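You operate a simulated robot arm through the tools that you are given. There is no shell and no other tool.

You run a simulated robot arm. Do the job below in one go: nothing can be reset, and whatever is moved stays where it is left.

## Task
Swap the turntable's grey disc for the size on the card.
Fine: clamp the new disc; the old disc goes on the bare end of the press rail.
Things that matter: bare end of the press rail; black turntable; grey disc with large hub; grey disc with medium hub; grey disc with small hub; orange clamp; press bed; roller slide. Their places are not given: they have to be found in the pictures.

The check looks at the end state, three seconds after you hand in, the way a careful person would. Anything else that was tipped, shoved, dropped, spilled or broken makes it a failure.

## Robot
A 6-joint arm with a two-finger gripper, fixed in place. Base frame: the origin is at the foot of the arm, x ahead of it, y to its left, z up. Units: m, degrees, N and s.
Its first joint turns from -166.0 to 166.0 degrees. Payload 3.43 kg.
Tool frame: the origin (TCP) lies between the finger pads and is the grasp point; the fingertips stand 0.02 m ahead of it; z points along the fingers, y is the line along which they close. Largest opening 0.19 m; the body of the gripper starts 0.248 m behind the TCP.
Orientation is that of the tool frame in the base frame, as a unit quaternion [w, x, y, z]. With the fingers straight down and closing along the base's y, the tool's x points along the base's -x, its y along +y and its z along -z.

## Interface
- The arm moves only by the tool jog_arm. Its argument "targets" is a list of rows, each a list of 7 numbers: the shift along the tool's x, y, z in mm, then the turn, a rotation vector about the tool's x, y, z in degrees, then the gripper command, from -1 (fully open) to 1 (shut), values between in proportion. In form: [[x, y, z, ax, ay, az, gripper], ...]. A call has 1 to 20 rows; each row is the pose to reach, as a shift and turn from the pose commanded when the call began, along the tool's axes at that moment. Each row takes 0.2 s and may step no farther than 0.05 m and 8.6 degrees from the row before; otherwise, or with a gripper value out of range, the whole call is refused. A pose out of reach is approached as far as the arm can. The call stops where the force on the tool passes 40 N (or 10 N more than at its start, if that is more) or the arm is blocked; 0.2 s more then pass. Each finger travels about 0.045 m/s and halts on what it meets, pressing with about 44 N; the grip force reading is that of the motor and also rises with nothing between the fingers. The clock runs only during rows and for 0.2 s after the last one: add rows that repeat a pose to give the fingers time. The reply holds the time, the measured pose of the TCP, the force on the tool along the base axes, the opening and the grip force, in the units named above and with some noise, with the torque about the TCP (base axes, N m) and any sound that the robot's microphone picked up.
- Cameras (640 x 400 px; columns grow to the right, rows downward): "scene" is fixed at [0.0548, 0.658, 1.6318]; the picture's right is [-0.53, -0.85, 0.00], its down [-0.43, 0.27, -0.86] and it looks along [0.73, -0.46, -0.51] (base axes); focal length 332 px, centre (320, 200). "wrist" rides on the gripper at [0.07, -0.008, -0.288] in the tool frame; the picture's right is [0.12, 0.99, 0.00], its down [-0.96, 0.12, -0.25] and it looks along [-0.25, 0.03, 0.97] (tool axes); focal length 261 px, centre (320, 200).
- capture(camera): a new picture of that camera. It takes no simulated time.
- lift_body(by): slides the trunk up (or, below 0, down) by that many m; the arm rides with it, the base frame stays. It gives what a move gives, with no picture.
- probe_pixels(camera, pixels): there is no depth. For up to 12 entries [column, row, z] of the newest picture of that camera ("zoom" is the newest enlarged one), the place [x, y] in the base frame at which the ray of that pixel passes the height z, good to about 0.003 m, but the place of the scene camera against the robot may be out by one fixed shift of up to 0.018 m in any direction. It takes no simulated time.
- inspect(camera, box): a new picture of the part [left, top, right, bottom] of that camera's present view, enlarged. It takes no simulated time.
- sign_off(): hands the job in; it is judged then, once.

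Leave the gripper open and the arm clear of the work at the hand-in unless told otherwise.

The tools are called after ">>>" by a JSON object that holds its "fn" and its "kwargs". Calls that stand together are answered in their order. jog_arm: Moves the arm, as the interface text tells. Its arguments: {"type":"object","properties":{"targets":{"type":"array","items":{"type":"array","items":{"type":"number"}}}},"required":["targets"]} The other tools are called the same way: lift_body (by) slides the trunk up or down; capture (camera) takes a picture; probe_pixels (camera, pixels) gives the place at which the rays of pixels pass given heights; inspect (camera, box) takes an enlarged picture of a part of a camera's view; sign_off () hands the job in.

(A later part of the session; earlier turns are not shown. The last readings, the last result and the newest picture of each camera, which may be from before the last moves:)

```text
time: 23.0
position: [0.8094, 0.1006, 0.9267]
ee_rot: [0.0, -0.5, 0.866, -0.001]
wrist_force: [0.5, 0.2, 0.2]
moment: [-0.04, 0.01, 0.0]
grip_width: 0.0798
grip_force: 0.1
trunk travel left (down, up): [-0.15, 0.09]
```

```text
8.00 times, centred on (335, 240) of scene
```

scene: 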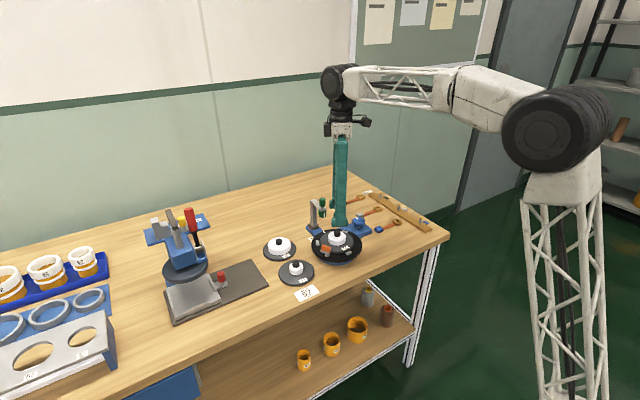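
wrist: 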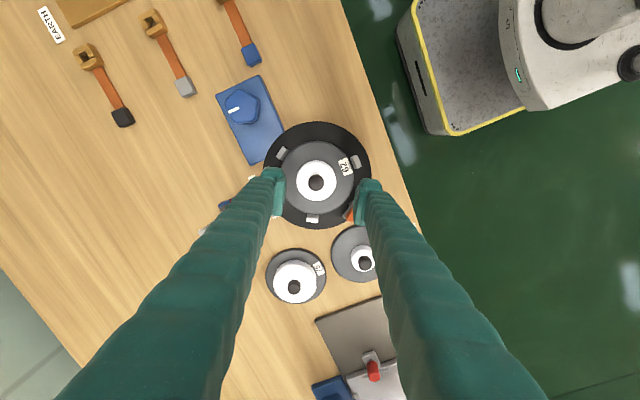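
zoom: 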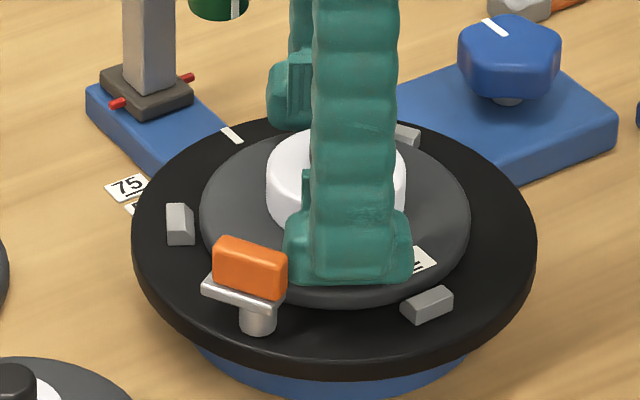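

The gaps are even on both sides. Closing on the hub.

>>> {"fn": "jog_arm", "kwargs": {"targets": [[0, 0, 0, 0, 0, 0, 1], [0, 0, 0, 0, 0, 0, 1], [0, 0, 0, 0, 0, 0, 1], [0, 0, 0, 0, 0, 0, 1]]}}

>>> {"fn": "inspect", "kwargs": {"camera": "wrist", "box": [240, 150, 400, 250]}}

```text
time: 24.0
position: [0.8113, 0.1, 0.9283]
ee_rot: [-0.001, -0.501, 0.866, -0.001]
wrist_force: [1.1, -0.4, -0.7]
moment: [0.04, -0.03, -0.03]
grip_width: 0.0592
grip_force: 43.6
trunk travel left (down, up): [-0.15, 0.09]
```

```text
4.00 times, centred on (320, 200) of wrist
```

zoom: 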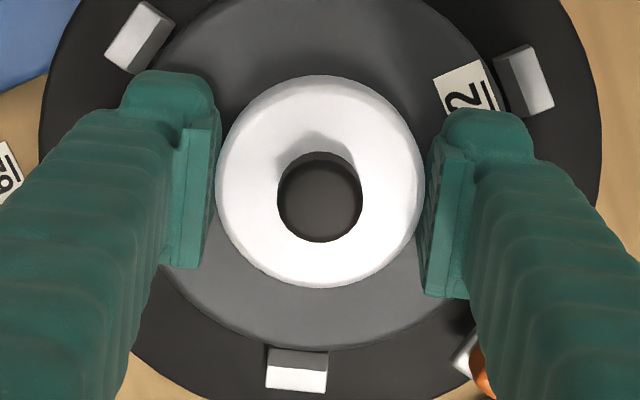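

Gripped at 59.2 mm. I'll lift slowly by 12 mm and check that the disc comes up freely.

>>> {"fn": "jog_arm", "kwargs": {"targets": [[0, 0, -4, 0, 0, 0, 1], [0, 0, -8, 0, 0, 0, 1], [0, 0, -12, 0, 0, 0, 1], [0, 0, -12, 0, 0, 0, 1]]}}

>>> {"fn": "inspect", "kwargs": {"camera": "scene", "box": [305, 215, 365, 265]}}

```text
time: 25.0
position: [0.8111, 0.0999, 0.9388]
ee_rot: [0.0, -0.5, 0.866, 0.0]
wrist_force: [-0.7, 0.9, -5.2]
moment: [-0.02, 0.04, 0.04]
grip_width: 0.0595
grip_force: 44.0
trunk travel left (down, up): [-0.15, 0.09]
```

```text
8.00 times, centred on (335, 240) of scene
```

zoom: 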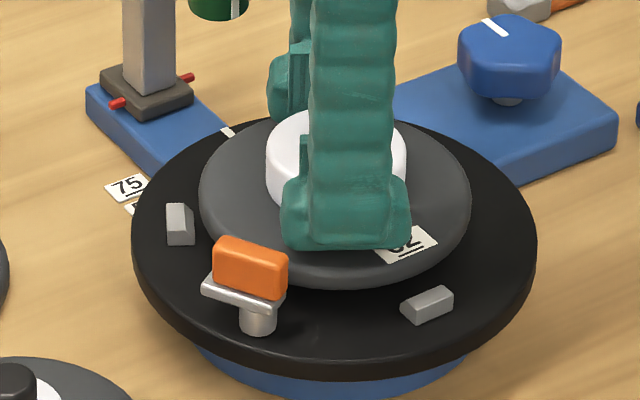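

The disc is free, weighing about 0.5 kg. The green roller overhangs near x≈0.87, z≈0.96–0.99, right beside the disc's edge. So I'll rise only slightly, slip away in −x/−y, then lift to z≈1.07.

>>> {"fn": "jog_arm", "kwargs": {"targets": [[0, 0, -8, 0, 0, 0, 1], [0, 0, -16, 0, 0, 0, 1], [15, 6, -18, 0, 0, 0, 1], [30, 12, -22, 0, 0, 0, 1], [30, 12, -60, 0, 0, 0, 1], [30, 12, -100, 0, 0, 0, 1], [30, 12, -135, 0, 0, 0, 1], [30, 12, -135, 0, 0, 0, 1]]}}

>>> {"fn": "inspect", "kwargs": {"camera": "scene", "box": [290, 175, 390, 265]}}

>>> {"fn": "capture", "kwargs": {"camera": "wrist"}}

```text
time: 26.8
position: [0.7841, 0.0781, 1.0745]
ee_rot: [0.0, -0.501, 0.866, 0.0]
wrist_force: [0.5, 1.0, -3.8]
moment: [-0.04, -0.03, -0.01]
grip_width: 0.0594
grip_force: 44.0
trunk travel left (down, up): [-0.15, 0.09]
```

```text
4.44 times, centred on (340, 220) of scene
```

zoom: 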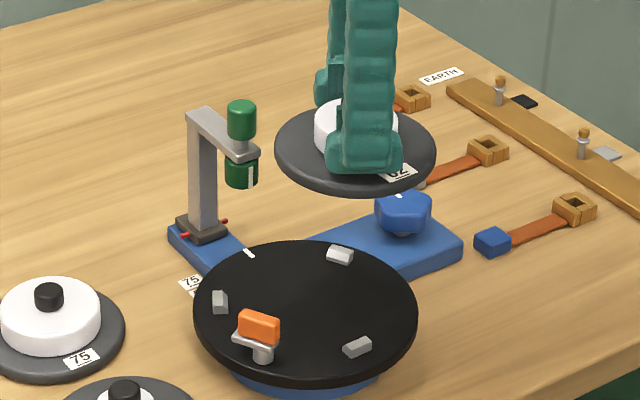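

```text
taken
```

wrist: 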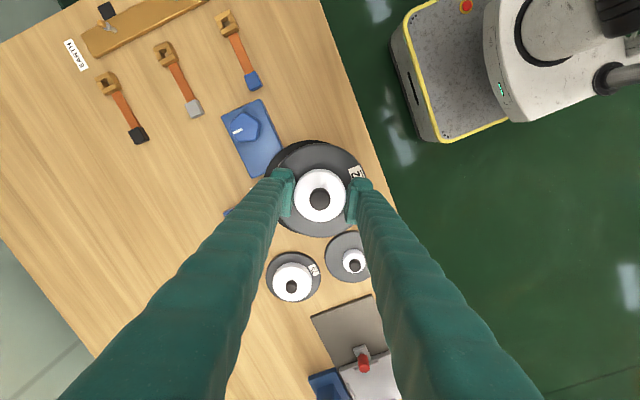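

The disc is clear and the roller untouched. Next I'll carry it at this height to above the rail's bare end, about (0.85,0.41).

>>> {"fn": "jog_arm", "kwargs": {"targets": [[-40, 14, 0, 0, 0, 0, 1], [-80, 28, 0, 0, 0, 0, 1], [-120, 42, 0, 0, 0, 0, 1], [-160, 57, 0, 0, 0, 0, 1], [-200, 71, 0, 0, 0, 0, 1], [-240, 85, 0, 0, 0, 0, 1], [-280, 99, 0, 0, 0, 0, 1], [-318, 113, 0, 0, 0, 0, 1], [-318, 113, 0, 0, 0, 0, 1]]}}

>>> {"fn": "capture", "kwargs": {"camera": "wrist"}}

>>> {"fn": "inspect", "kwargs": {"camera": "scene", "box": [140, 190, 300, 330]}}

```text
time: 28.8
position: [0.8452, 0.4107, 1.0726]
ee_rot: [-0.001, -0.5, 0.866, -0.001]
wrist_force: [1.3, 0.6, -4.1]
moment: [-0.02, 0.08, 0.01]
grip_width: 0.0587
grip_force: 43.9
trunk travel left (down, up): [-0.15, 0.09]
```

```text
taken
```

wrist: 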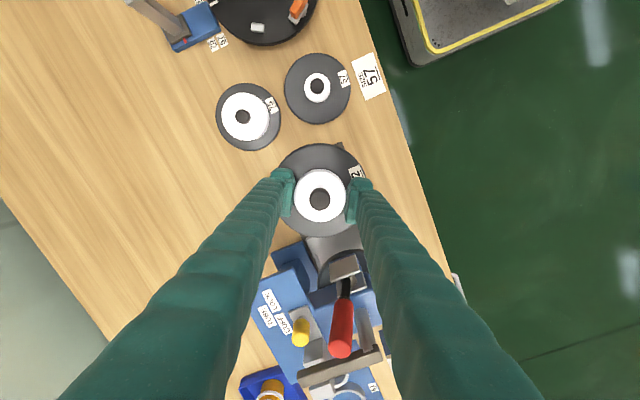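

```text
2.86 times, centred on (220, 260) of scene
```

zoom: 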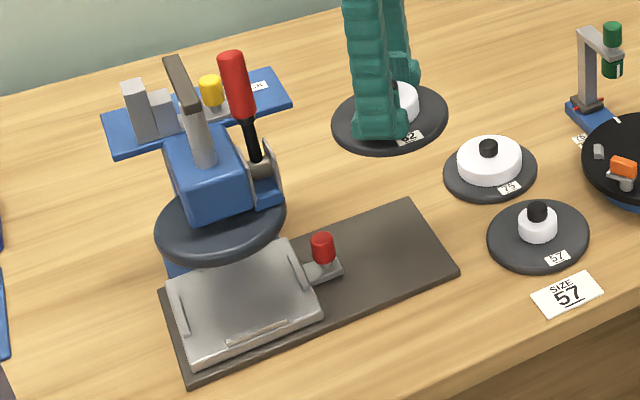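

I'll probe the rail corners, the bracket tip, and the 57 disc in this picture to place things relative to each other.

>>> {"fn": "probe_pixels", "kwargs": {"camera": "zoom", "pixels": [[408, 203, 0.86], [458, 270, 0.86], [343, 268, 0.865], [318, 287, 0.87], [538, 239, 0.86], [490, 172, 0.86], [302, 290, 0.87], [340, 262, 0.87]]}}

>>> {"fn": "inspect", "kwargs": {"camera": "scene", "box": [195, 235, 275, 295]}}

```text
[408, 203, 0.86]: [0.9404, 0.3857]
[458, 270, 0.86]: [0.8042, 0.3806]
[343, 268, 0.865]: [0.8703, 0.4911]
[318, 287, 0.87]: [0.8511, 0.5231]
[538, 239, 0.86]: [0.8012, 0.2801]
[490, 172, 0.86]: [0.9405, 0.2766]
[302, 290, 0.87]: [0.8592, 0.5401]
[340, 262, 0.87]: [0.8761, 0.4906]
```

```text
6.67 times, centred on (235, 265) of scene
```

zoom: 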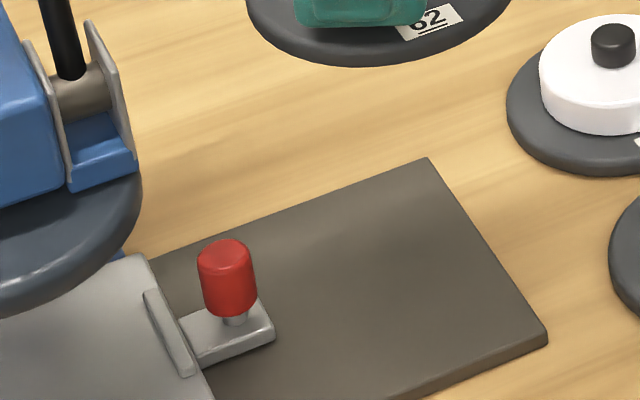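

The bare length is about 0.109 m against a disc of about 0.12 m, so the disc will overhang the end slightly and stay clear of the bracket. I'll aim for a centre of (0.855,0.421), descend to z≈0.915 and check.

>>> {"fn": "jog_arm", "kwargs": {"targets": [[-7, -2, 0, 0, 0, 0, 1], [-13.8, -3.3, 20, 0, 0, 0, 1], [-13.8, -3.3, 60, 0, 0, 0, 1], [-13.8, -3.3, 100, 0, 0, 0, 1], [-13.8, -3.3, 135, 0, 0, 0, 1], [-13.8, -3.3, 152, 0, 0, 0, 1], [-13.8, -3.3, 152, 0, 0, 0, 1]]}}

>>> {"fn": "capture", "kwargs": {"camera": "wrist"}}

>>> {"fn": "inspect", "kwargs": {"camera": "scene", "box": [195, 225, 285, 295]}}

>>> {"fn": "inspect", "kwargs": {"camera": "wrist", "box": [250, 130, 400, 260]}}

```text
time: 30.4
position: [0.8554, 0.4219, 0.9223]
ee_rot: [0.0, -0.5, 0.866, 0.0]
wrist_force: [-0.3, -0.2, -4.3]
moment: [0.02, -0.01, 0.0]
grip_width: 0.0589
grip_force: 44.1
trunk travel left (down, up): [-0.15, 0.09]
```

```text
taken
```

wrist: 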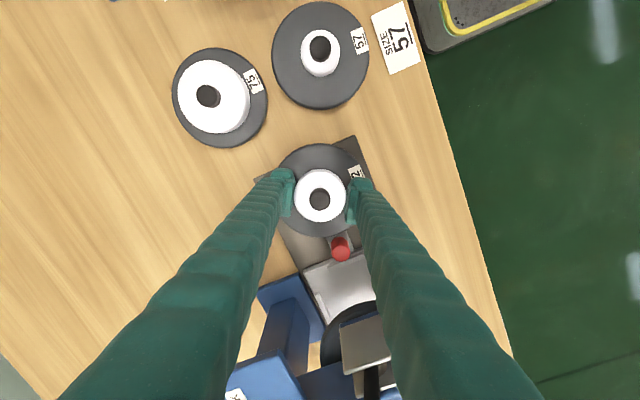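

```text
5.71 times, centred on (240, 260) of scene
```

zoom: 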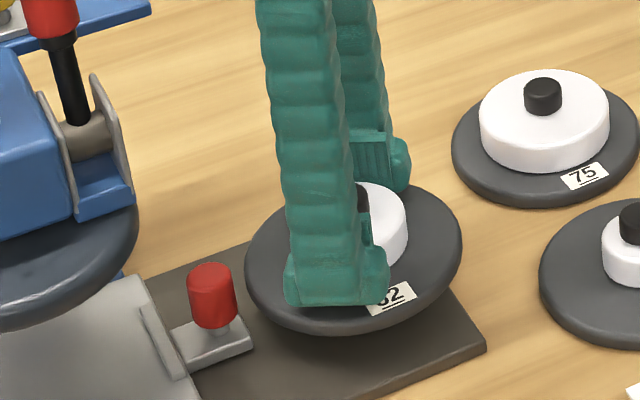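

```text
3.08 times, centred on (325, 195) of wrist
```

zoom: 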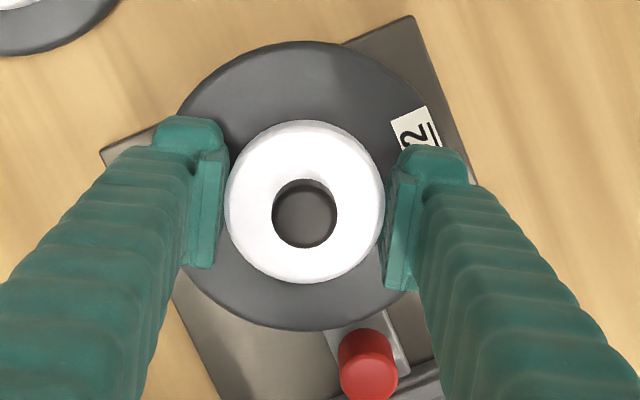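

In this view the rail's end edge is at y≈0.379 and the bracket tip at y≈0.487, so a disc centre of y≈0.4235 is right. I'll lower to z≈0.907 with a +1.5 mm y nudge.

>>> {"fn": "jog_arm", "kwargs": {"targets": [[-1.3, 0.8, 5, 0, 0, 0, 1], [-1.3, 0.8, 10, 0, 0, 0, 1], [-1.3, 0.8, 15, 0, 0, 0, 1], [-1.3, 0.8, 15, 0, 0, 0, 1]]}}

>>> {"fn": "inspect", "kwargs": {"camera": "scene", "box": [195, 225, 285, 295]}}

```text
time: 31.4
position: [0.8553, 0.424, 0.9077]
ee_rot: [0.0, -0.499, 0.866, 0.0]
wrist_force: [0.6, -0.7, -3.2]
moment: [-0.02, 0.01, 0.01]
grip_width: 0.0588
grip_force: 44.0
trunk travel left (down, up): [-0.15, 0.09]
```

```text
5.71 times, centred on (240, 260) of scene
```

zoom: 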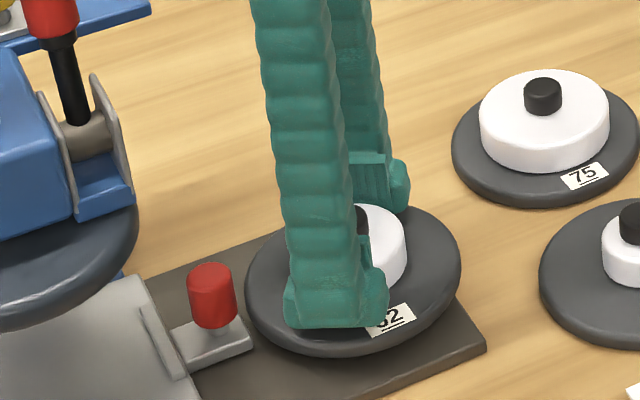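

The disc is just above the rail and clear of the bracket. I'll lower in small steps, watching the force.

>>> {"fn": "jog_arm", "kwargs": {"targets": [[0, 0, 2, 0, 0, 0, 1], [0, 0, 4, 0, 0, 0, 1], [0, 0, 4, 0, 0, 0, 1]]}}

>>> {"fn": "jog_arm", "kwargs": {"targets": [[0, 0, 1, 0, 0, 0, 1], [0, 0, 2, 0, 0, 0, 1], [0, 0, 2, 0, 0, 0, 1]]}}

```text
time: 32.2
position: [0.8562, 0.4237, 0.9016]
ee_rot: [0.0, -0.5, 0.866, 0.0]
wrist_force: [0.0, 0.4, -3.4]
moment: [-0.01, -0.02, -0.02]
grip_width: 0.0587
grip_force: 43.5
trunk travel left (down, up): [-0.15, 0.09]
```

```text
time: 33.0
position: [0.8553, 0.4233, 0.9003]
ee_rot: [0.0, -0.5, 0.866, 0.0]
wrist_force: [-0.5, -0.4, -4.7]
moment: [0.01, 0.02, -0.02]
grip_width: 0.0588
grip_force: 44.6
trunk travel left (down, up): [-0.15, 0.09]
```

No contact yet at z≈0.900. I'll continue in 1 mm steps.

>>> {"fn": "jog_arm", "kwargs": {"targets": [[0, 0, 1, 0, 0, 0, 1], [0, 0, 1, 0, 0, 0, 1]]}}

>>> {"fn": "jog_arm", "kwargs": {"targets": [[0, 0, 1, 0, 0, 0, 1], [0, 0, 1, 0, 0, 0, 1]]}}

>>> {"fn": "inspect", "kwargs": {"camera": "scene", "box": [195, 225, 285, 295]}}

```text
time: 33.6
position: [0.8553, 0.423, 0.9003]
ee_rot: [0.0, -0.5, 0.866, 0.0]
wrist_force: [-0.1, -1.1, -4.0]
moment: [0.04, 0.04, -0.03]
grip_width: 0.0589
grip_force: 44.1
trunk travel left (down, up): [-0.15, 0.09]
```

```text
time: 34.2
position: [0.854, 0.423, 0.8991]
ee_rot: [0.001, -0.5, 0.866, 0.001]
wrist_force: [-0.3, 0.0, -3.9]
moment: [0.02, 0.01, 0.0]
grip_width: 0.059
grip_force: 44.1
trunk travel left (down, up): [-0.15, 0.09]
```

```text
5.71 times, centred on (240, 260) of scene
```

zoom: 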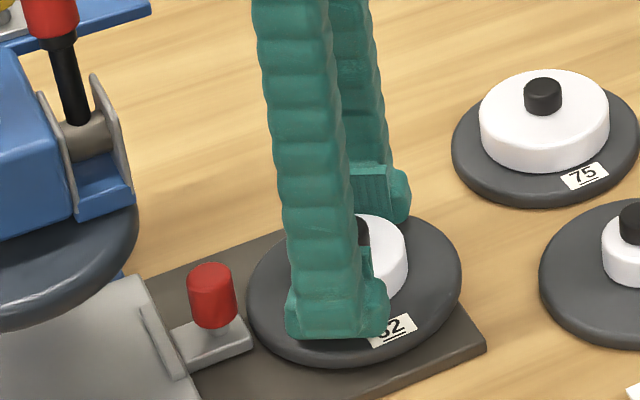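

Still no contact. I'll keep lowering.

>>> {"fn": "jog_arm", "kwargs": {"targets": [[0, 0, 1, 0, 0, 0, 1], [0, 0, 2, 0, 0, 0, 1], [0, 0, 2, 0, 0, 0, 1]]}}

>>> {"fn": "jog_arm", "kwargs": {"targets": [[0, 0, 1, 0, 0, 0, 1], [0, 0, 1, 0, 0, 0, 1]]}}

>>> {"fn": "jog_arm", "kwargs": {"targets": [[0, 0, 1, 0, 0, 0, 1], [0, 0, 1, 0, 0, 0, 1]]}}

```text
time: 35.0
position: [0.8546, 0.4236, 0.8974]
ee_rot: [0.0, -0.5, 0.866, 0.0]
wrist_force: [0.0, -1.0, -4.2]
moment: [-0.04, -0.01, 0.02]
grip_width: 0.0588
grip_force: 44.5
trunk travel left (down, up): [-0.15, 0.09]
```

```text
time: 35.6
position: [0.8555, 0.4223, 0.8959]
ee_rot: [0.0, -0.5, 0.866, 0.0]
wrist_force: [-0.1, -1.0, -0.7]
moment: [0.06, 0.02, -0.03]
grip_width: 0.0584
grip_force: 43.8
trunk travel left (down, up): [-0.15, 0.09]
```

```text
time: 36.2
position: [0.8552, 0.4232, 0.8965]
ee_rot: [0.001, -0.5, 0.866, 0.0]
wrist_force: [0.7, -0.4, 11.1]
moment: [-0.31, 0.45, -0.09]
grip_width: 0.0587
grip_force: 44.2
trunk travel left (down, up): [-0.15, 0.09]
```

Contact with the rail at z≈0.896, force +11 N. I'll release and open gently, then rise.

>>> {"fn": "jog_arm", "kwargs": {"targets": [[0, 0, -0.5, 0, 0, 0, 1], [0, 0, -0.5, 0, 0, 0, 0.3], [0, 0, -0.5, 0, 0, 0, 0.15], [0, 0, -0.5, 0, 0, 0, 0.15], [0, 0, -0.5, 0, 0, 0, 0.15]]}}

>>> {"fn": "inspect", "kwargs": {"camera": "wrist", "box": [250, 130, 400, 260]}}

>>> {"fn": "inspect", "kwargs": {"camera": "scene", "box": [195, 225, 285, 295]}}

```text
time: 37.4
position: [0.8557, 0.4247, 0.895]
ee_rot: [0.0, -0.5, 0.866, -0.001]
wrist_force: [0.3, -0.8, -0.4]
moment: [0.01, 0.04, 0.0]
grip_width: 0.0806
grip_force: 0.0
trunk travel left (down, up): [-0.15, 0.09]
```

```text
3.08 times, centred on (325, 195) of wrist
```

zoom: 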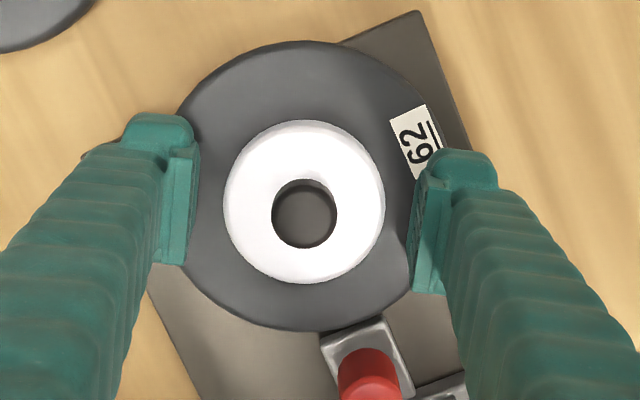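

```text
5.71 times, centred on (240, 260) of scene
```

zoom: 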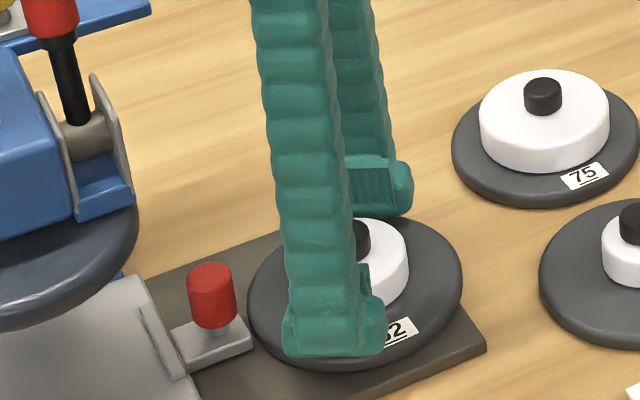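

The 62 disc rests on the rail, just clear of the bracket. I'll rise straight up, then go over the 57 disc at about (0.788,0.273).

>>> {"fn": "jog_arm", "kwargs": {"targets": [[0, 0, -40, 0, 0, 0, 0.15], [0, 0, -80, 0, 0, 0, 0.15], [0, 0, -120, 0, 0, 0, 0.15], [40, -4, -120, 0, 0, 0, 0.15], [80, -8, -120, 0, 0, 0, 0.15], [120, -12, -120, 0, 0, 0, 0.15], [165, -17, -120, 0, 0, 0, 0.15], [165, -17, -120, 0, 0, 0, 0.15]]}}

>>> {"fn": "capture", "kwargs": {"camera": "wrist"}}

>>> {"fn": "inspect", "kwargs": {"camera": "wrist", "box": [240, 130, 400, 230]}}

>>> {"fn": "inspect", "kwargs": {"camera": "scene", "box": [195, 225, 285, 295]}}

```text
time: 39.2
position: [0.7866, 0.2722, 1.015]
ee_rot: [0.0, -0.5, 0.866, -0.001]
wrist_force: [0.3, -0.4, 1.2]
moment: [0.04, -0.04, 0.01]
grip_width: 0.0806
grip_force: 0.1
trunk travel left (down, up): [-0.15, 0.09]
```

```text
taken
```

wrist: 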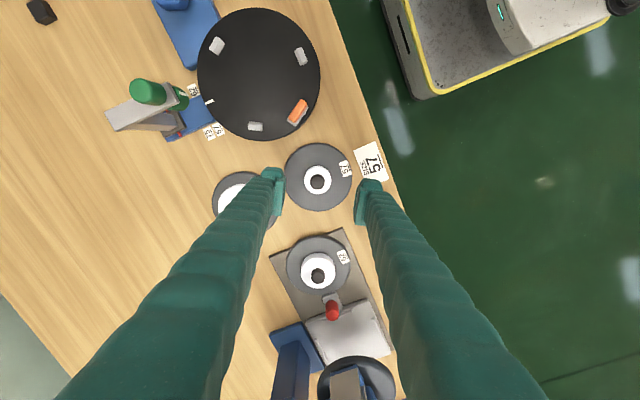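

```text
4.00 times, centred on (320, 180) of wrist
```

zoom: 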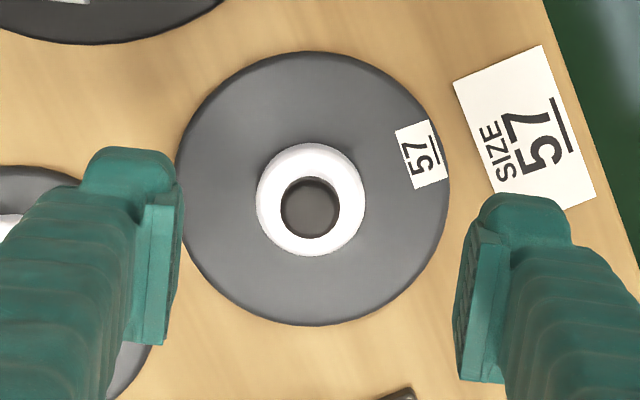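

```text
5.71 times, centred on (240, 260) of scene
```

zoom: 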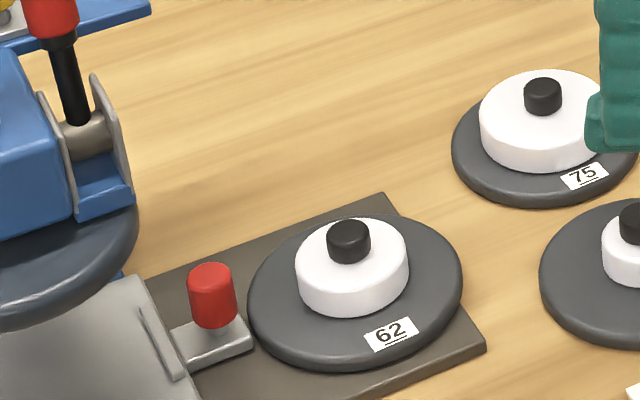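

The 62 disc sits flat on the rail. The 57 disc's centre is about (−3.6, −3) mm from the TCP in tool axes. I'll correct this, descend to z≈0.945 and recheck.

>>> {"fn": "jog_arm", "kwargs": {"targets": [[-3.6, -3, 30, 0, 0, 0, 0.2], [-3.6, -3, 70, 0, 0, 0, 0.2], [-3.6, -3, 70, 0, 0, 0, 0.2]]}}

>>> {"fn": "inspect", "kwargs": {"camera": "wrist", "box": [240, 150, 400, 250]}}

```text
time: 40.0
position: [0.7914, 0.2735, 0.9438]
ee_rot: [0.001, -0.501, 0.866, 0.0]
wrist_force: [-0.2, 0.0, 0.6]
moment: [-0.01, -0.01, -0.01]
grip_width: 0.0761
grip_force: 0.1
trunk travel left (down, up): [-0.15, 0.09]
```

```text
4.00 times, centred on (320, 200) of wrist
```

zoom: 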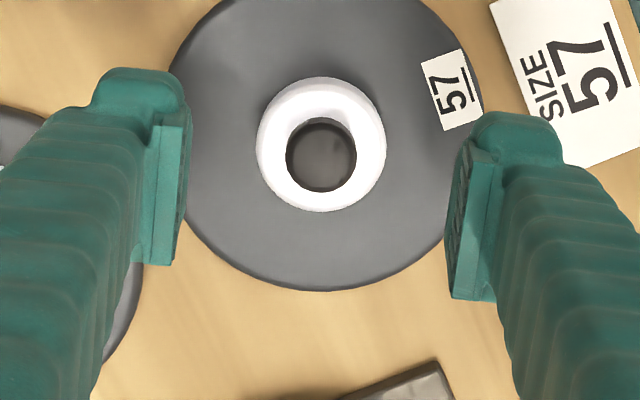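

Centred within 1 mm. I'll descend to z≈0.889 (tips about 10 mm above the disc plate) and close on the small hub.

>>> {"fn": "jog_arm", "kwargs": {"targets": [[-0.4, 0.6, 25, 0, 0, 0, 0.2], [-0.4, 0.6, 45, 0, 0, 0, 0.2], [-0.4, 0.6, 54.5, 0, 0, 0, 0.2], [-0.4, 0.6, 54.5, 0, 0, 0, 0.2]]}}

>>> {"fn": "inspect", "kwargs": {"camera": "scene", "box": [260, 235, 340, 305]}}

>>> {"fn": "inspect", "kwargs": {"camera": "wrist", "box": [240, 150, 400, 250]}}

```text
time: 41.0
position: [0.7912, 0.275, 0.89]
ee_rot: [0.0, -0.5, 0.866, 0.0]
wrist_force: [0.4, -0.3, -0.6]
moment: [0.0, 0.03, 0.0]
grip_width: 0.0761
grip_force: 0.1
trunk travel left (down, up): [-0.15, 0.09]
```

```text
5.71 times, centred on (300, 270) of scene
```

zoom: 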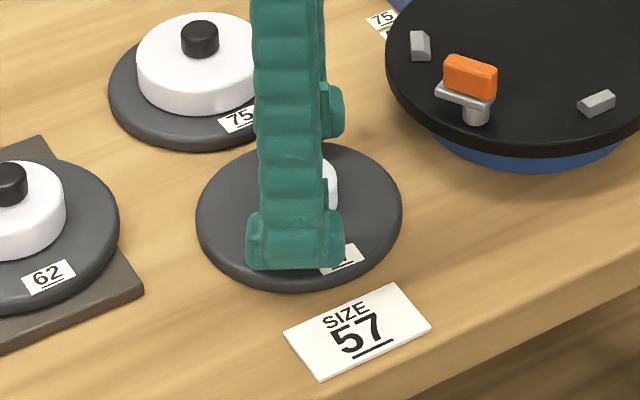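

```text
4.00 times, centred on (320, 200) of wrist
```

zoom: 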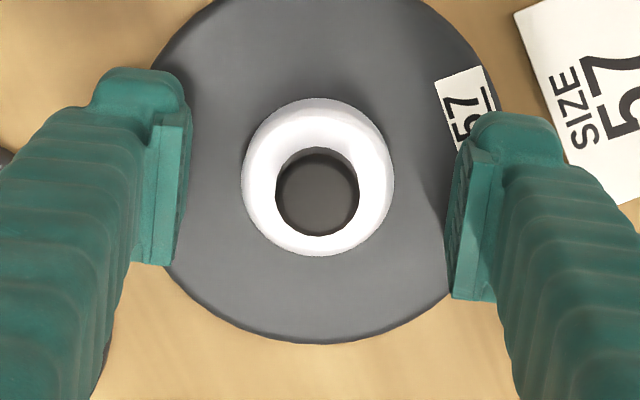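

Good position. The knob sits about 1.2 mm further in tool +x than the 62 disc did when gripped. I'll match that, then close.

>>> {"fn": "jog_arm", "kwargs": {"targets": [[1.2, -0.5, 0, 0, 0, 0, 0.2], [1.2, -0.5, 0, 0, 0, 0, 0.6], [1.2, -0.5, 0, 0, 0, 0, 1], [1.2, -0.5, 0, 0, 0, 0, 1], [1.2, -0.5, 0, 0, 0, 0, 1], [1.2, -0.5, 0, 0, 0, 0, 1]]}}

>>> {"fn": "inspect", "kwargs": {"camera": "wrist", "box": [240, 150, 400, 250]}}

```text
time: 42.4
position: [0.7907, 0.2745, 0.8984]
ee_rot: [0.006, -0.5, 0.866, -0.001]
wrist_force: [-4.8, -0.1, 58.1]
moment: [0.47, 0.15, -0.14]
grip_width: 0.0328
grip_force: 43.7
trunk travel left (down, up): [-0.15, 0.09]
stopped in row 6: the force on the tool passed its limit at 41 N (the readings are from after the stop); the commanded pose is now the measured one
```

```text
4.00 times, centred on (320, 200) of wrist
```

zoom: 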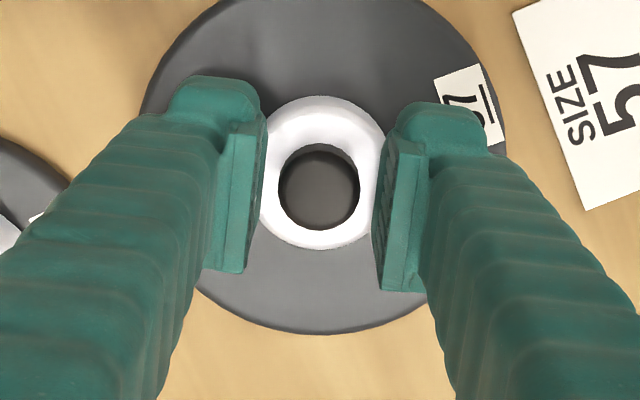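

The fingers slid up the small hub: the opening fell to 33 mm and the tool was pushed up with 58 N. That hub's shoulder must be rounded or lower than I thought. I'll open, rise and look closely.

>>> {"fn": "jog_arm", "kwargs": {"targets": [[0, 0, 0, 0, 0, 0, 0.5], [0, 0, 0, 0, 0, 0, 0.2], [0, 0, 0, 0, 0, 0, 0.2], [0, 0, 0, 0, 0, 0, 0.2]]}}

>>> {"fn": "inspect", "kwargs": {"camera": "wrist", "box": [240, 150, 400, 250]}}

>>> {"fn": "inspect", "kwargs": {"camera": "scene", "box": [260, 235, 340, 305]}}

```text
time: 43.4
position: [0.7921, 0.2741, 0.8916]
ee_rot: [0.001, -0.5, 0.866, 0.0]
wrist_force: [-0.1, -0.2, 0.4]
moment: [0.03, 0.03, 0.0]
grip_width: 0.076
grip_force: 0.1
trunk travel left (down, up): [-0.15, 0.09]
```

```text
4.00 times, centred on (320, 200) of wrist
```

zoom: 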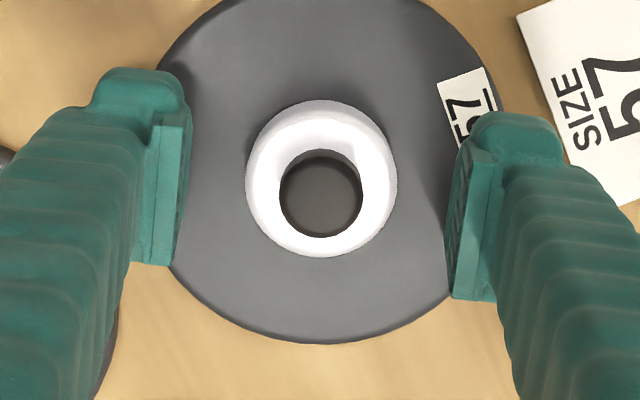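

```text
5.71 times, centred on (300, 270) of scene
```

zoom: 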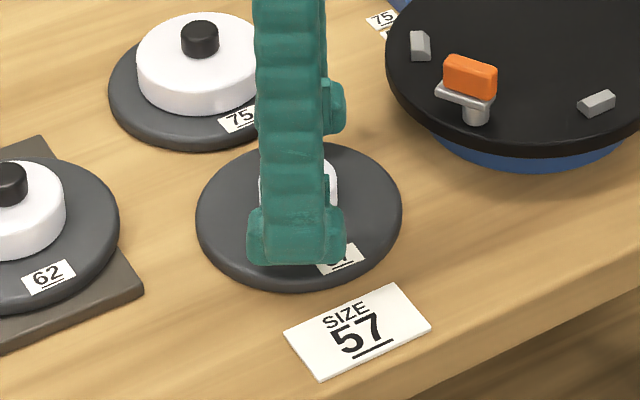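

The disc hasn't moved visibly. I'll rise 70 mm and shift aside so the scene camera can see the small hub's shape.

>>> {"fn": "jog_arm", "kwargs": {"targets": [[0, 0, -35, 0, 0, 0, 0.2], [0, 0, -70, 0, 0, 0, 0.2], [0, 0, -110, 0, 0, 0, 0.2], [40, 0, -110, 0, 0, 0, 0.2], [80, 0, -110, 0, 0, 0, 0.2]]}}

>>> {"fn": "inspect", "kwargs": {"camera": "scene", "box": [275, 255, 320, 290]}}

>>> {"fn": "inspect", "kwargs": {"camera": "scene", "box": [220, 225, 320, 300]}}

>>> {"fn": "capture", "kwargs": {"camera": "wrist"}}

```text
time: 44.6
position: [0.7517, 0.2046, 1.002]
ee_rot: [0.001, -0.501, 0.865, 0.0]
wrist_force: [0.7, 0.0, -0.9]
moment: [-0.1, 0.09, -0.01]
grip_width: 0.0761
grip_force: 0.1
trunk travel left (down, up): [-0.15, 0.09]
```

```text
11.43 times, centred on (298, 272) of scene
```

zoom: 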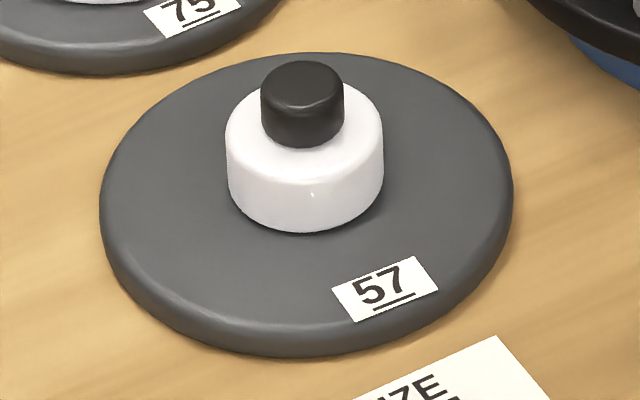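

```text
5.33 times, centred on (270, 262) of scene
```

zoom: 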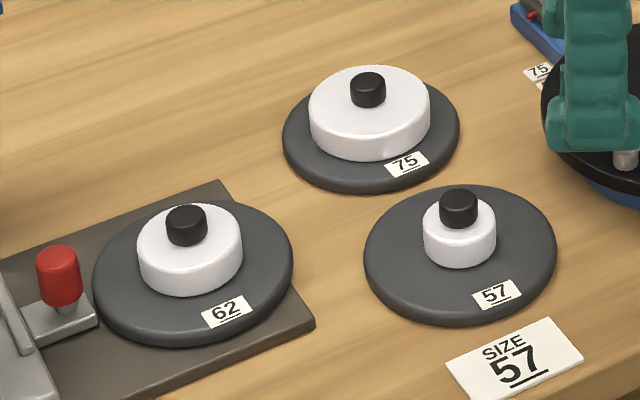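

```text
taken
```

wrist: 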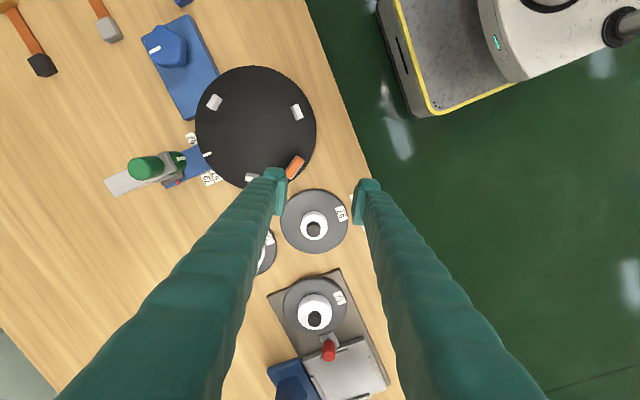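

The small hub is shorter (about 18 mm) with a rounded top edge, so I gripped too high. I'll return over it, check alignment, then feel for the plate with the fingertips and grip low on the hub.

>>> {"fn": "jog_arm", "kwargs": {"targets": [[-40, 0, 0, 0, 0, 0, 0.2], [-80, 0, 0, 0, 0, 0, 0.2], [-80, 0, 35, 0, 0, 0, 0.2], [-80, 0, 75, 0, 0, 0, 0.2], [-80, 0, 110, 0, 0, 0, 0.2], [-80, 0, 110, 0, 0, 0, 0.2]]}}

>>> {"fn": "inspect", "kwargs": {"camera": "wrist", "box": [240, 150, 400, 250]}}

```text
time: 46.0
position: [0.7912, 0.2737, 0.8916]
ee_rot: [0.001, -0.5, 0.866, -0.001]
wrist_force: [-0.2, -0.4, 0.0]
moment: [0.01, -0.01, 0.01]
grip_width: 0.076
grip_force: 0.1
trunk travel left (down, up): [-0.15, 0.09]
```

```text
4.00 times, centred on (320, 200) of wrist
```

zoom: 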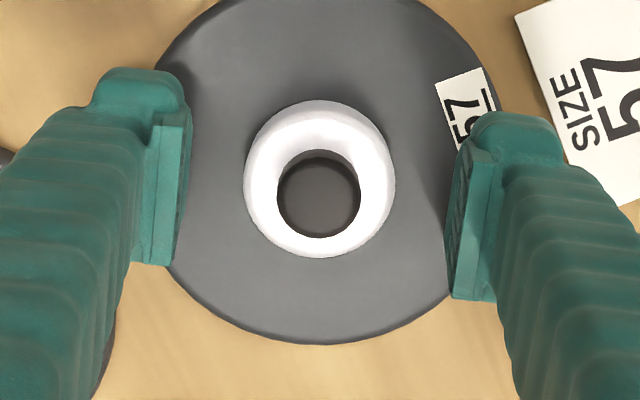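

Allowing for the height difference, the disc sits about 1.5 mm to tool −x relative to the earlier grip. I'll correct that and feel downwards for the plate.

>>> {"fn": "jog_arm", "kwargs": {"targets": [[-1.5, 0, 3, 0, 0, 0, 0.2], [-1.5, 0, 6, 0, 0, 0, 0.2], [-1.5, 0, 6, 0, 0, 0, 0.2]]}}

>>> {"fn": "jog_arm", "kwargs": {"targets": [[0, 0, 1, 0, 0, 0, 0.2], [0, 0, 2, 0, 0, 0, 0.2], [0, 0, 2, 0, 0, 0, 0.2]]}}

>>> {"fn": "jog_arm", "kwargs": {"targets": [[0, 0, 1, 0, 0, 0, 0.2], [0, 0, 1, 0, 0, 0, 0.2]]}}

```text
time: 46.8
position: [0.7925, 0.2743, 0.8867]
ee_rot: [0.002, -0.5, 0.866, -0.001]
wrist_force: [-0.1, 0.3, 0.3]
moment: [0.0, 0.01, 0.03]
grip_width: 0.0759
grip_force: 0.1
trunk travel left (down, up): [-0.15, 0.09]
```

```text
time: 47.6
position: [0.7923, 0.275, 0.8851]
ee_rot: [0.001, -0.5, 0.866, -0.001]
wrist_force: [-0.2, 0.0, -0.1]
moment: [0.03, -0.02, 0.04]
grip_width: 0.076
grip_force: 0.0
trunk travel left (down, up): [-0.15, 0.09]
```

```text
time: 48.2
position: [0.7933, 0.2748, 0.8846]
ee_rot: [0.001, -0.5, 0.866, 0.0]
wrist_force: [0.8, -0.3, -0.9]
moment: [0.01, 0.0, 0.0]
grip_width: 0.0761
grip_force: 0.0
trunk travel left (down, up): [-0.15, 0.09]
```

No contact yet. I'll continue in 1 mm steps.

>>> {"fn": "jog_arm", "kwargs": {"targets": [[0, 0, 1, 0, 0, 0, 0.2], [0, 0, 1, 0, 0, 0, 0.2]]}}

>>> {"fn": "jog_arm", "kwargs": {"targets": [[0, 0, 1, 0, 0, 0, 0.2], [0, 0, 1, 0, 0, 0, 0.2]]}}

>>> {"fn": "jog_arm", "kwargs": {"targets": [[0, 0, 1, 0, 0, 0, 0.2], [0, 0, 1, 0, 0, 0, 0.2]]}}

>>> {"fn": "inspect", "kwargs": {"camera": "scene", "box": [275, 245, 325, 285]}}

```text
time: 48.8
position: [0.7928, 0.2747, 0.8827]
ee_rot: [0.0, -0.499, 0.867, -0.001]
wrist_force: [-0.5, 0.5, -0.5]
moment: [-0.02, 0.0, -0.02]
grip_width: 0.076
grip_force: 0.0
trunk travel left (down, up): [-0.15, 0.09]
```

```text
time: 49.4
position: [0.7925, 0.2754, 0.8817]
ee_rot: [0.002, -0.5, 0.866, 0.001]
wrist_force: [-0.2, 0.4, -0.4]
moment: [-0.02, 0.0, 0.01]
grip_width: 0.0759
grip_force: 0.0
trunk travel left (down, up): [-0.15, 0.09]
```

```text
time: 50.0
position: [0.7922, 0.2755, 0.8802]
ee_rot: [0.002, -0.501, 0.866, 0.0]
wrist_force: [-0.4, -1.2, 4.7]
moment: [0.1, 0.19, 0.01]
grip_width: 0.0761
grip_force: 0.5
trunk travel left (down, up): [-0.15, 0.09]
```

```text
10.00 times, centred on (300, 265) of scene
```

zoom: 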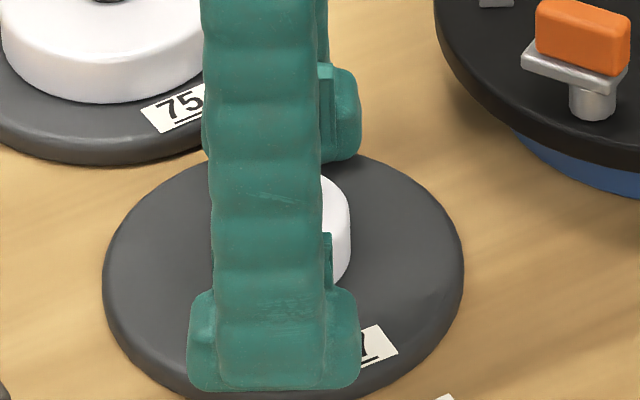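

The tips touch the plate at TCP z≈0.8805. I'll raise 1.2 mm and close on the hub low down.

>>> {"fn": "jog_arm", "kwargs": {"targets": [[0, 0, -1.5, 0, 0, 0, 0.2], [0, 0, -1.5, 0, 0, 0, 0.5], [0, 0, -1.5, 0, 0, 0, 1], [0, 0, -1.5, 0, 0, 0, 1], [0, 0, -1.5, 0, 0, 0, 1], [0, 0, -1.5, 0, 0, 0, 1]]}}

>>> {"fn": "inspect", "kwargs": {"camera": "wrist", "box": [240, 150, 400, 250]}}

```text
time: 51.4
position: [0.7923, 0.2753, 0.8822]
ee_rot: [0.001, -0.5, 0.866, -0.001]
wrist_force: [-1.2, -0.5, 0.4]
moment: [0.03, 0.05, -0.05]
grip_width: 0.0435
grip_force: 43.8
trunk travel left (down, up): [-0.15, 0.09]
```

```text
4.00 times, centred on (320, 200) of wrist
```

zoom: 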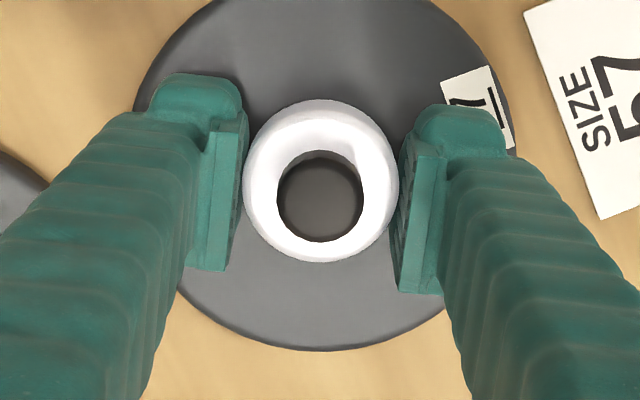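

Held solidly at 43.5 mm, and the knob appears at the same picture place as the 62's did. I'll lift 15 mm and check for slip.

>>> {"fn": "jog_arm", "kwargs": {"targets": [[0, 0, -5, 0, 0, 0, 1], [0, 0, -10, 0, 0, 0, 1], [0, 0, -15, 0, 0, 0, 1], [0, 0, -15, 0, 0, 0, 1]]}}

>>> {"fn": "inspect", "kwargs": {"camera": "scene", "box": [270, 235, 340, 295]}}

>>> {"fn": "inspect", "kwargs": {"camera": "wrist", "box": [240, 150, 400, 250]}}

```text
time: 52.4
position: [0.7921, 0.2746, 0.8979]
ee_rot: [0.002, -0.501, 0.866, 0.0]
wrist_force: [0.6, -0.2, -3.3]
moment: [-0.03, 0.02, -0.03]
grip_width: 0.0434
grip_force: 43.8
trunk travel left (down, up): [-0.15, 0.09]
```

```text
6.67 times, centred on (305, 265) of scene
```

zoom: 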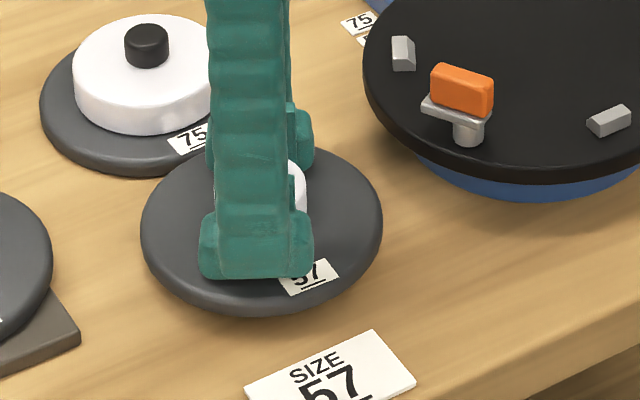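

```text
4.00 times, centred on (320, 200) of wrist
```

zoom: 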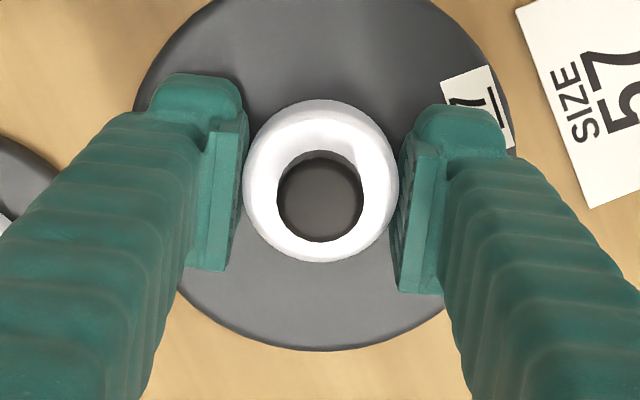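

Firm, no slip. I'll lift to z≈1.02, go beside the turntable at about (0.784,0.078), then drop to z≈0.957. That keeps it below the roller and clear of the clamp.

>>> {"fn": "jog_arm", "kwargs": {"targets": [[0, 0, -40, 0, 0, 0, 1], [0, 0, -80, 0, 0, 0, 1], [0, 0, -122, 0, 0, 0, 1], [40, -21, -122, 0, 0, 0, 1], [80, -42, -122, 0, 0, 0, 1], [120, -63, -122, 0, 0, 0, 1], [160, -84, -122, 0, 0, 0, 1], [174, -91, -122, 0, 0, 0, 1], [174, -91, -90, 0, 0, 0, 1], [174, -91, -59, 0, 0, 0, 1], [174, -91, -59, 0, 0, 0, 1]]}}

>>> {"fn": "inspect", "kwargs": {"camera": "scene", "box": [295, 195, 385, 270]}}

>>> {"fn": "capture", "kwargs": {"camera": "wrist"}}

```text
time: 54.8
position: [0.7835, 0.0792, 0.9555]
ee_rot: [0.001, -0.5, 0.866, -0.001]
wrist_force: [0.1, -0.3, -3.5]
moment: [-0.03, 0.03, 0.0]
grip_width: 0.0431
grip_force: 44.1
trunk travel left (down, up): [-0.15, 0.09]
```

```text
5.33 times, centred on (340, 232) of scene
```

zoom: 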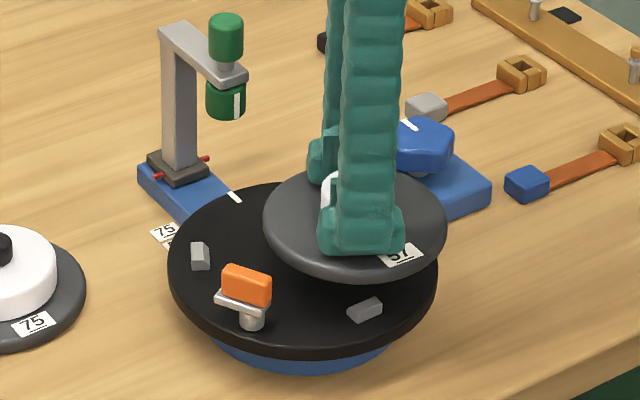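

```text
taken
```

wrist: 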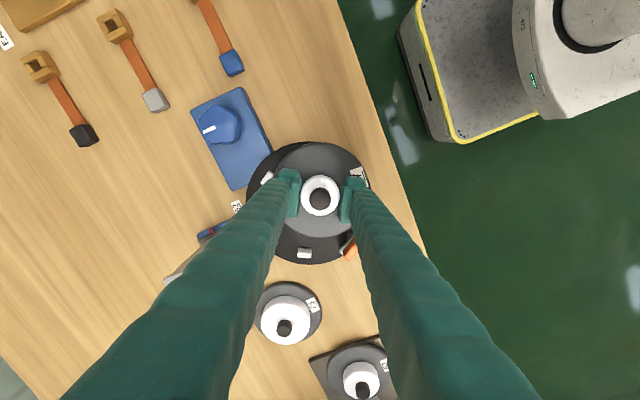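

I'll slide across to the turntable centre (0.811,0.100) at this height.

>>> {"fn": "jog_arm", "kwargs": {"targets": [[-11, -4.5, 0, 0, 0, 0, 1], [-22, -9, 0, 0, 0, 0, 1], [-32, -13.6, 0, 0, 0, 0, 1], [-32, -13.6, 0, 0, 0, 0, 1]]}}

>>> {"fn": "inspect", "kwargs": {"camera": "scene", "box": [305, 205, 375, 265]}}

>>> {"fn": "inspect", "kwargs": {"camera": "wrist", "box": [240, 130, 400, 240]}}

```text
time: 55.8
position: [0.8118, 0.0992, 0.9563]
ee_rot: [0.002, -0.5, 0.866, 0.001]
wrist_force: [0.1, 0.8, -3.6]
moment: [-0.01, -0.01, -0.01]
grip_width: 0.043
grip_force: 44.3
trunk travel left (down, up): [-0.15, 0.09]
```

```text
6.67 times, centred on (340, 235) of scene
```

zoom: 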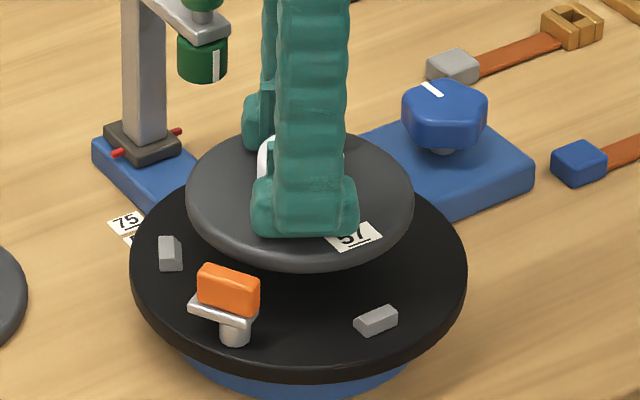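

```text
3.64 times, centred on (320, 185) of wrist
```

zoom: 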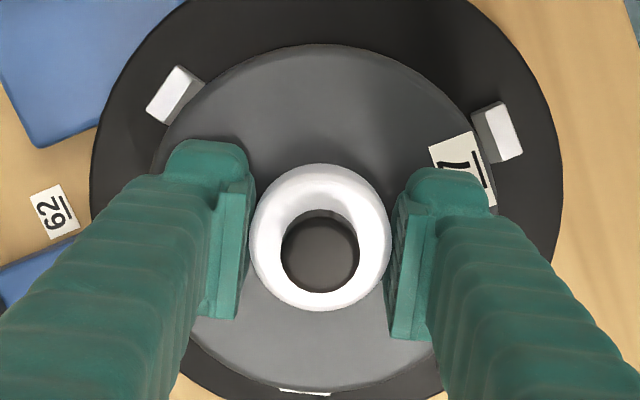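

Looks centred. I'll lower to z≈0.936, just above the lugs, and check the gaps.

>>> {"fn": "jog_arm", "kwargs": {"targets": [[0.2, 0.5, 10, 0, 0, 0, 1], [0.2, 0.5, 19, 0, 0, 0, 1], [0.2, 0.5, 19, 0, 0, 0, 1]]}}

>>> {"fn": "inspect", "kwargs": {"camera": "scene", "box": [305, 205, 375, 265]}}

>>> {"fn": "inspect", "kwargs": {"camera": "wrist", "box": [240, 130, 400, 240]}}

```text
time: 56.6
position: [0.8129, 0.1, 0.9372]
ee_rot: [0.002, -0.499, 0.866, -0.001]
wrist_force: [0.1, 0.5, -3.5]
moment: [0.0, 0.03, 0.02]
grip_width: 0.0435
grip_force: 43.8
trunk travel left (down, up): [-0.15, 0.09]
```

```text
6.67 times, centred on (340, 235) of scene
```

zoom: 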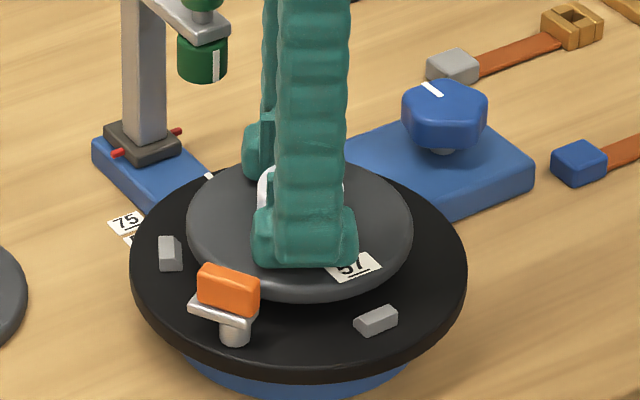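

```text
3.64 times, centred on (320, 185) of wrist
```

zoom: 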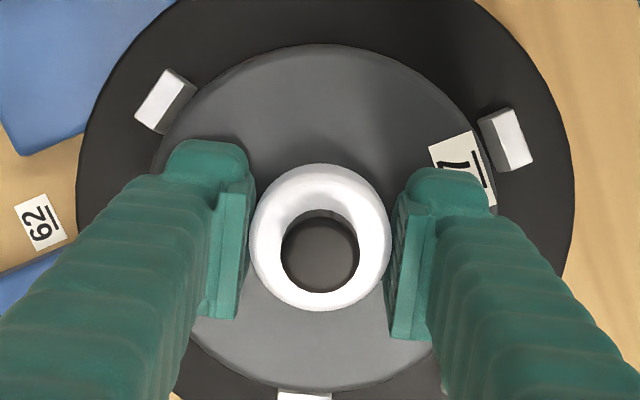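

Compared with the reference picture, I'm about 1.7 mm too far in +x, and the readings agree. I'll correct that and lower to z≈0.929.

>>> {"fn": "jog_arm", "kwargs": {"targets": [[0.9, 1.5, 0, 0, 0, 0, 1], [0.9, 1.5, 3, 0, 0, 0, 1], [0.9, 1.5, 3, 0, 0, 0, 1]]}}

>>> {"fn": "inspect", "kwargs": {"camera": "wrist", "box": [240, 150, 400, 250]}}

>>> {"fn": "inspect", "kwargs": {"camera": "scene", "box": [305, 215, 365, 265]}}

```text
time: 57.4
position: [0.8096, 0.0991, 0.9338]
ee_rot: [0.001, -0.5, 0.866, 0.0]
wrist_force: [0.3, -0.4, -3.2]
moment: [-0.02, 0.01, -0.02]
grip_width: 0.0433
grip_force: 44.2
trunk travel left (down, up): [-0.15, 0.09]
```

```text
4.00 times, centred on (320, 200) of wrist
```

zoom: 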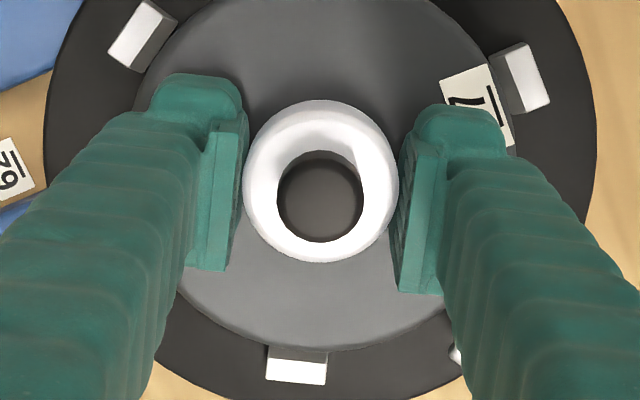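

```text
8.00 times, centred on (335, 240) of scene
```

zoom: 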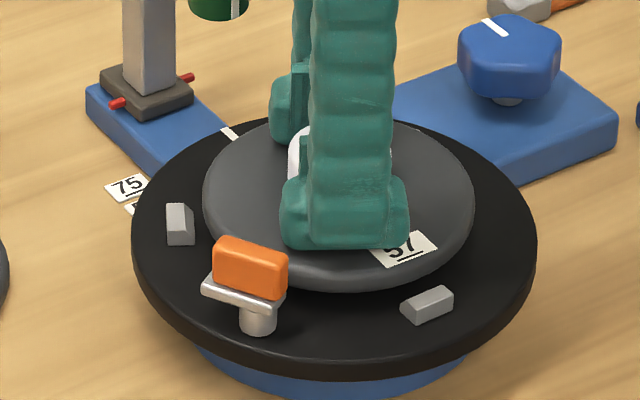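

The wrist view matches the reference, but the scene view suggests about 1 mm more towards +x/+y. I'll nudge by that and lower in small steps.

>>> {"fn": "jog_arm", "kwargs": {"targets": [[-1.0, -0.4, 0, 0, 0, 0, 1], [-1.0, -0.4, 2, 0, 0, 0, 1], [-1.0, -0.4, 4, 0, 0, 0, 1], [-1.0, -0.4, 4, 0, 0, 0, 1]]}}

>>> {"fn": "jog_arm", "kwargs": {"targets": [[0, 0, 1, 0, 0, 0, 1], [0, 0, 2, 0, 0, 0, 1], [0, 0, 2, 0, 0, 0, 1]]}}

>>> {"fn": "inspect", "kwargs": {"camera": "scene", "box": [305, 215, 365, 265]}}

>>> {"fn": "inspect", "kwargs": {"camera": "wrist", "box": [240, 150, 400, 250]}}

```text
time: 58.4
position: [0.8101, 0.0995, 0.9313]
ee_rot: [0.001, -0.501, 0.866, 0.0]
wrist_force: [-0.4, -0.4, -3.5]
moment: [-0.02, -0.02, -0.02]
grip_width: 0.0433
grip_force: 44.1
trunk travel left (down, up): [-0.15, 0.09]
```

```text
time: 59.2
position: [0.8105, 0.1014, 0.9283]
ee_rot: [0.001, -0.5, 0.866, 0.0]
wrist_force: [-0.3, -0.3, -2.5]
moment: [0.02, -0.03, 0.0]
grip_width: 0.0433
grip_force: 43.9
trunk travel left (down, up): [-0.15, 0.09]
```

```text
8.00 times, centred on (335, 240) of scene
```

zoom: 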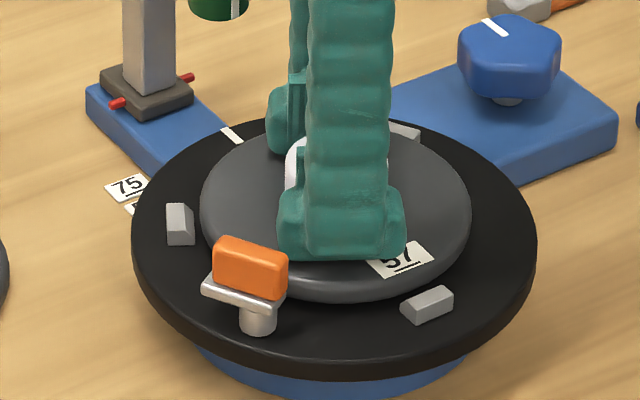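

```text
4.00 times, centred on (320, 200) of wrist
```

zoom: 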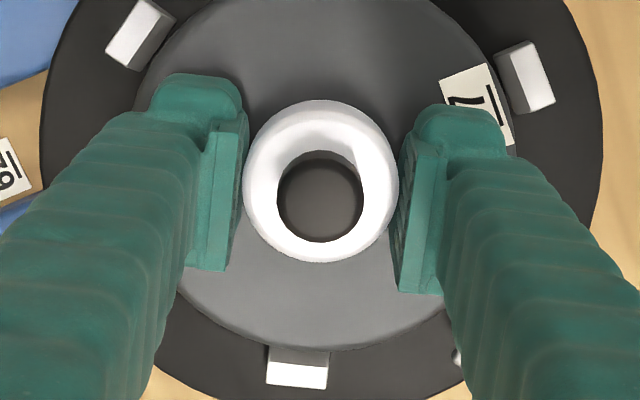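

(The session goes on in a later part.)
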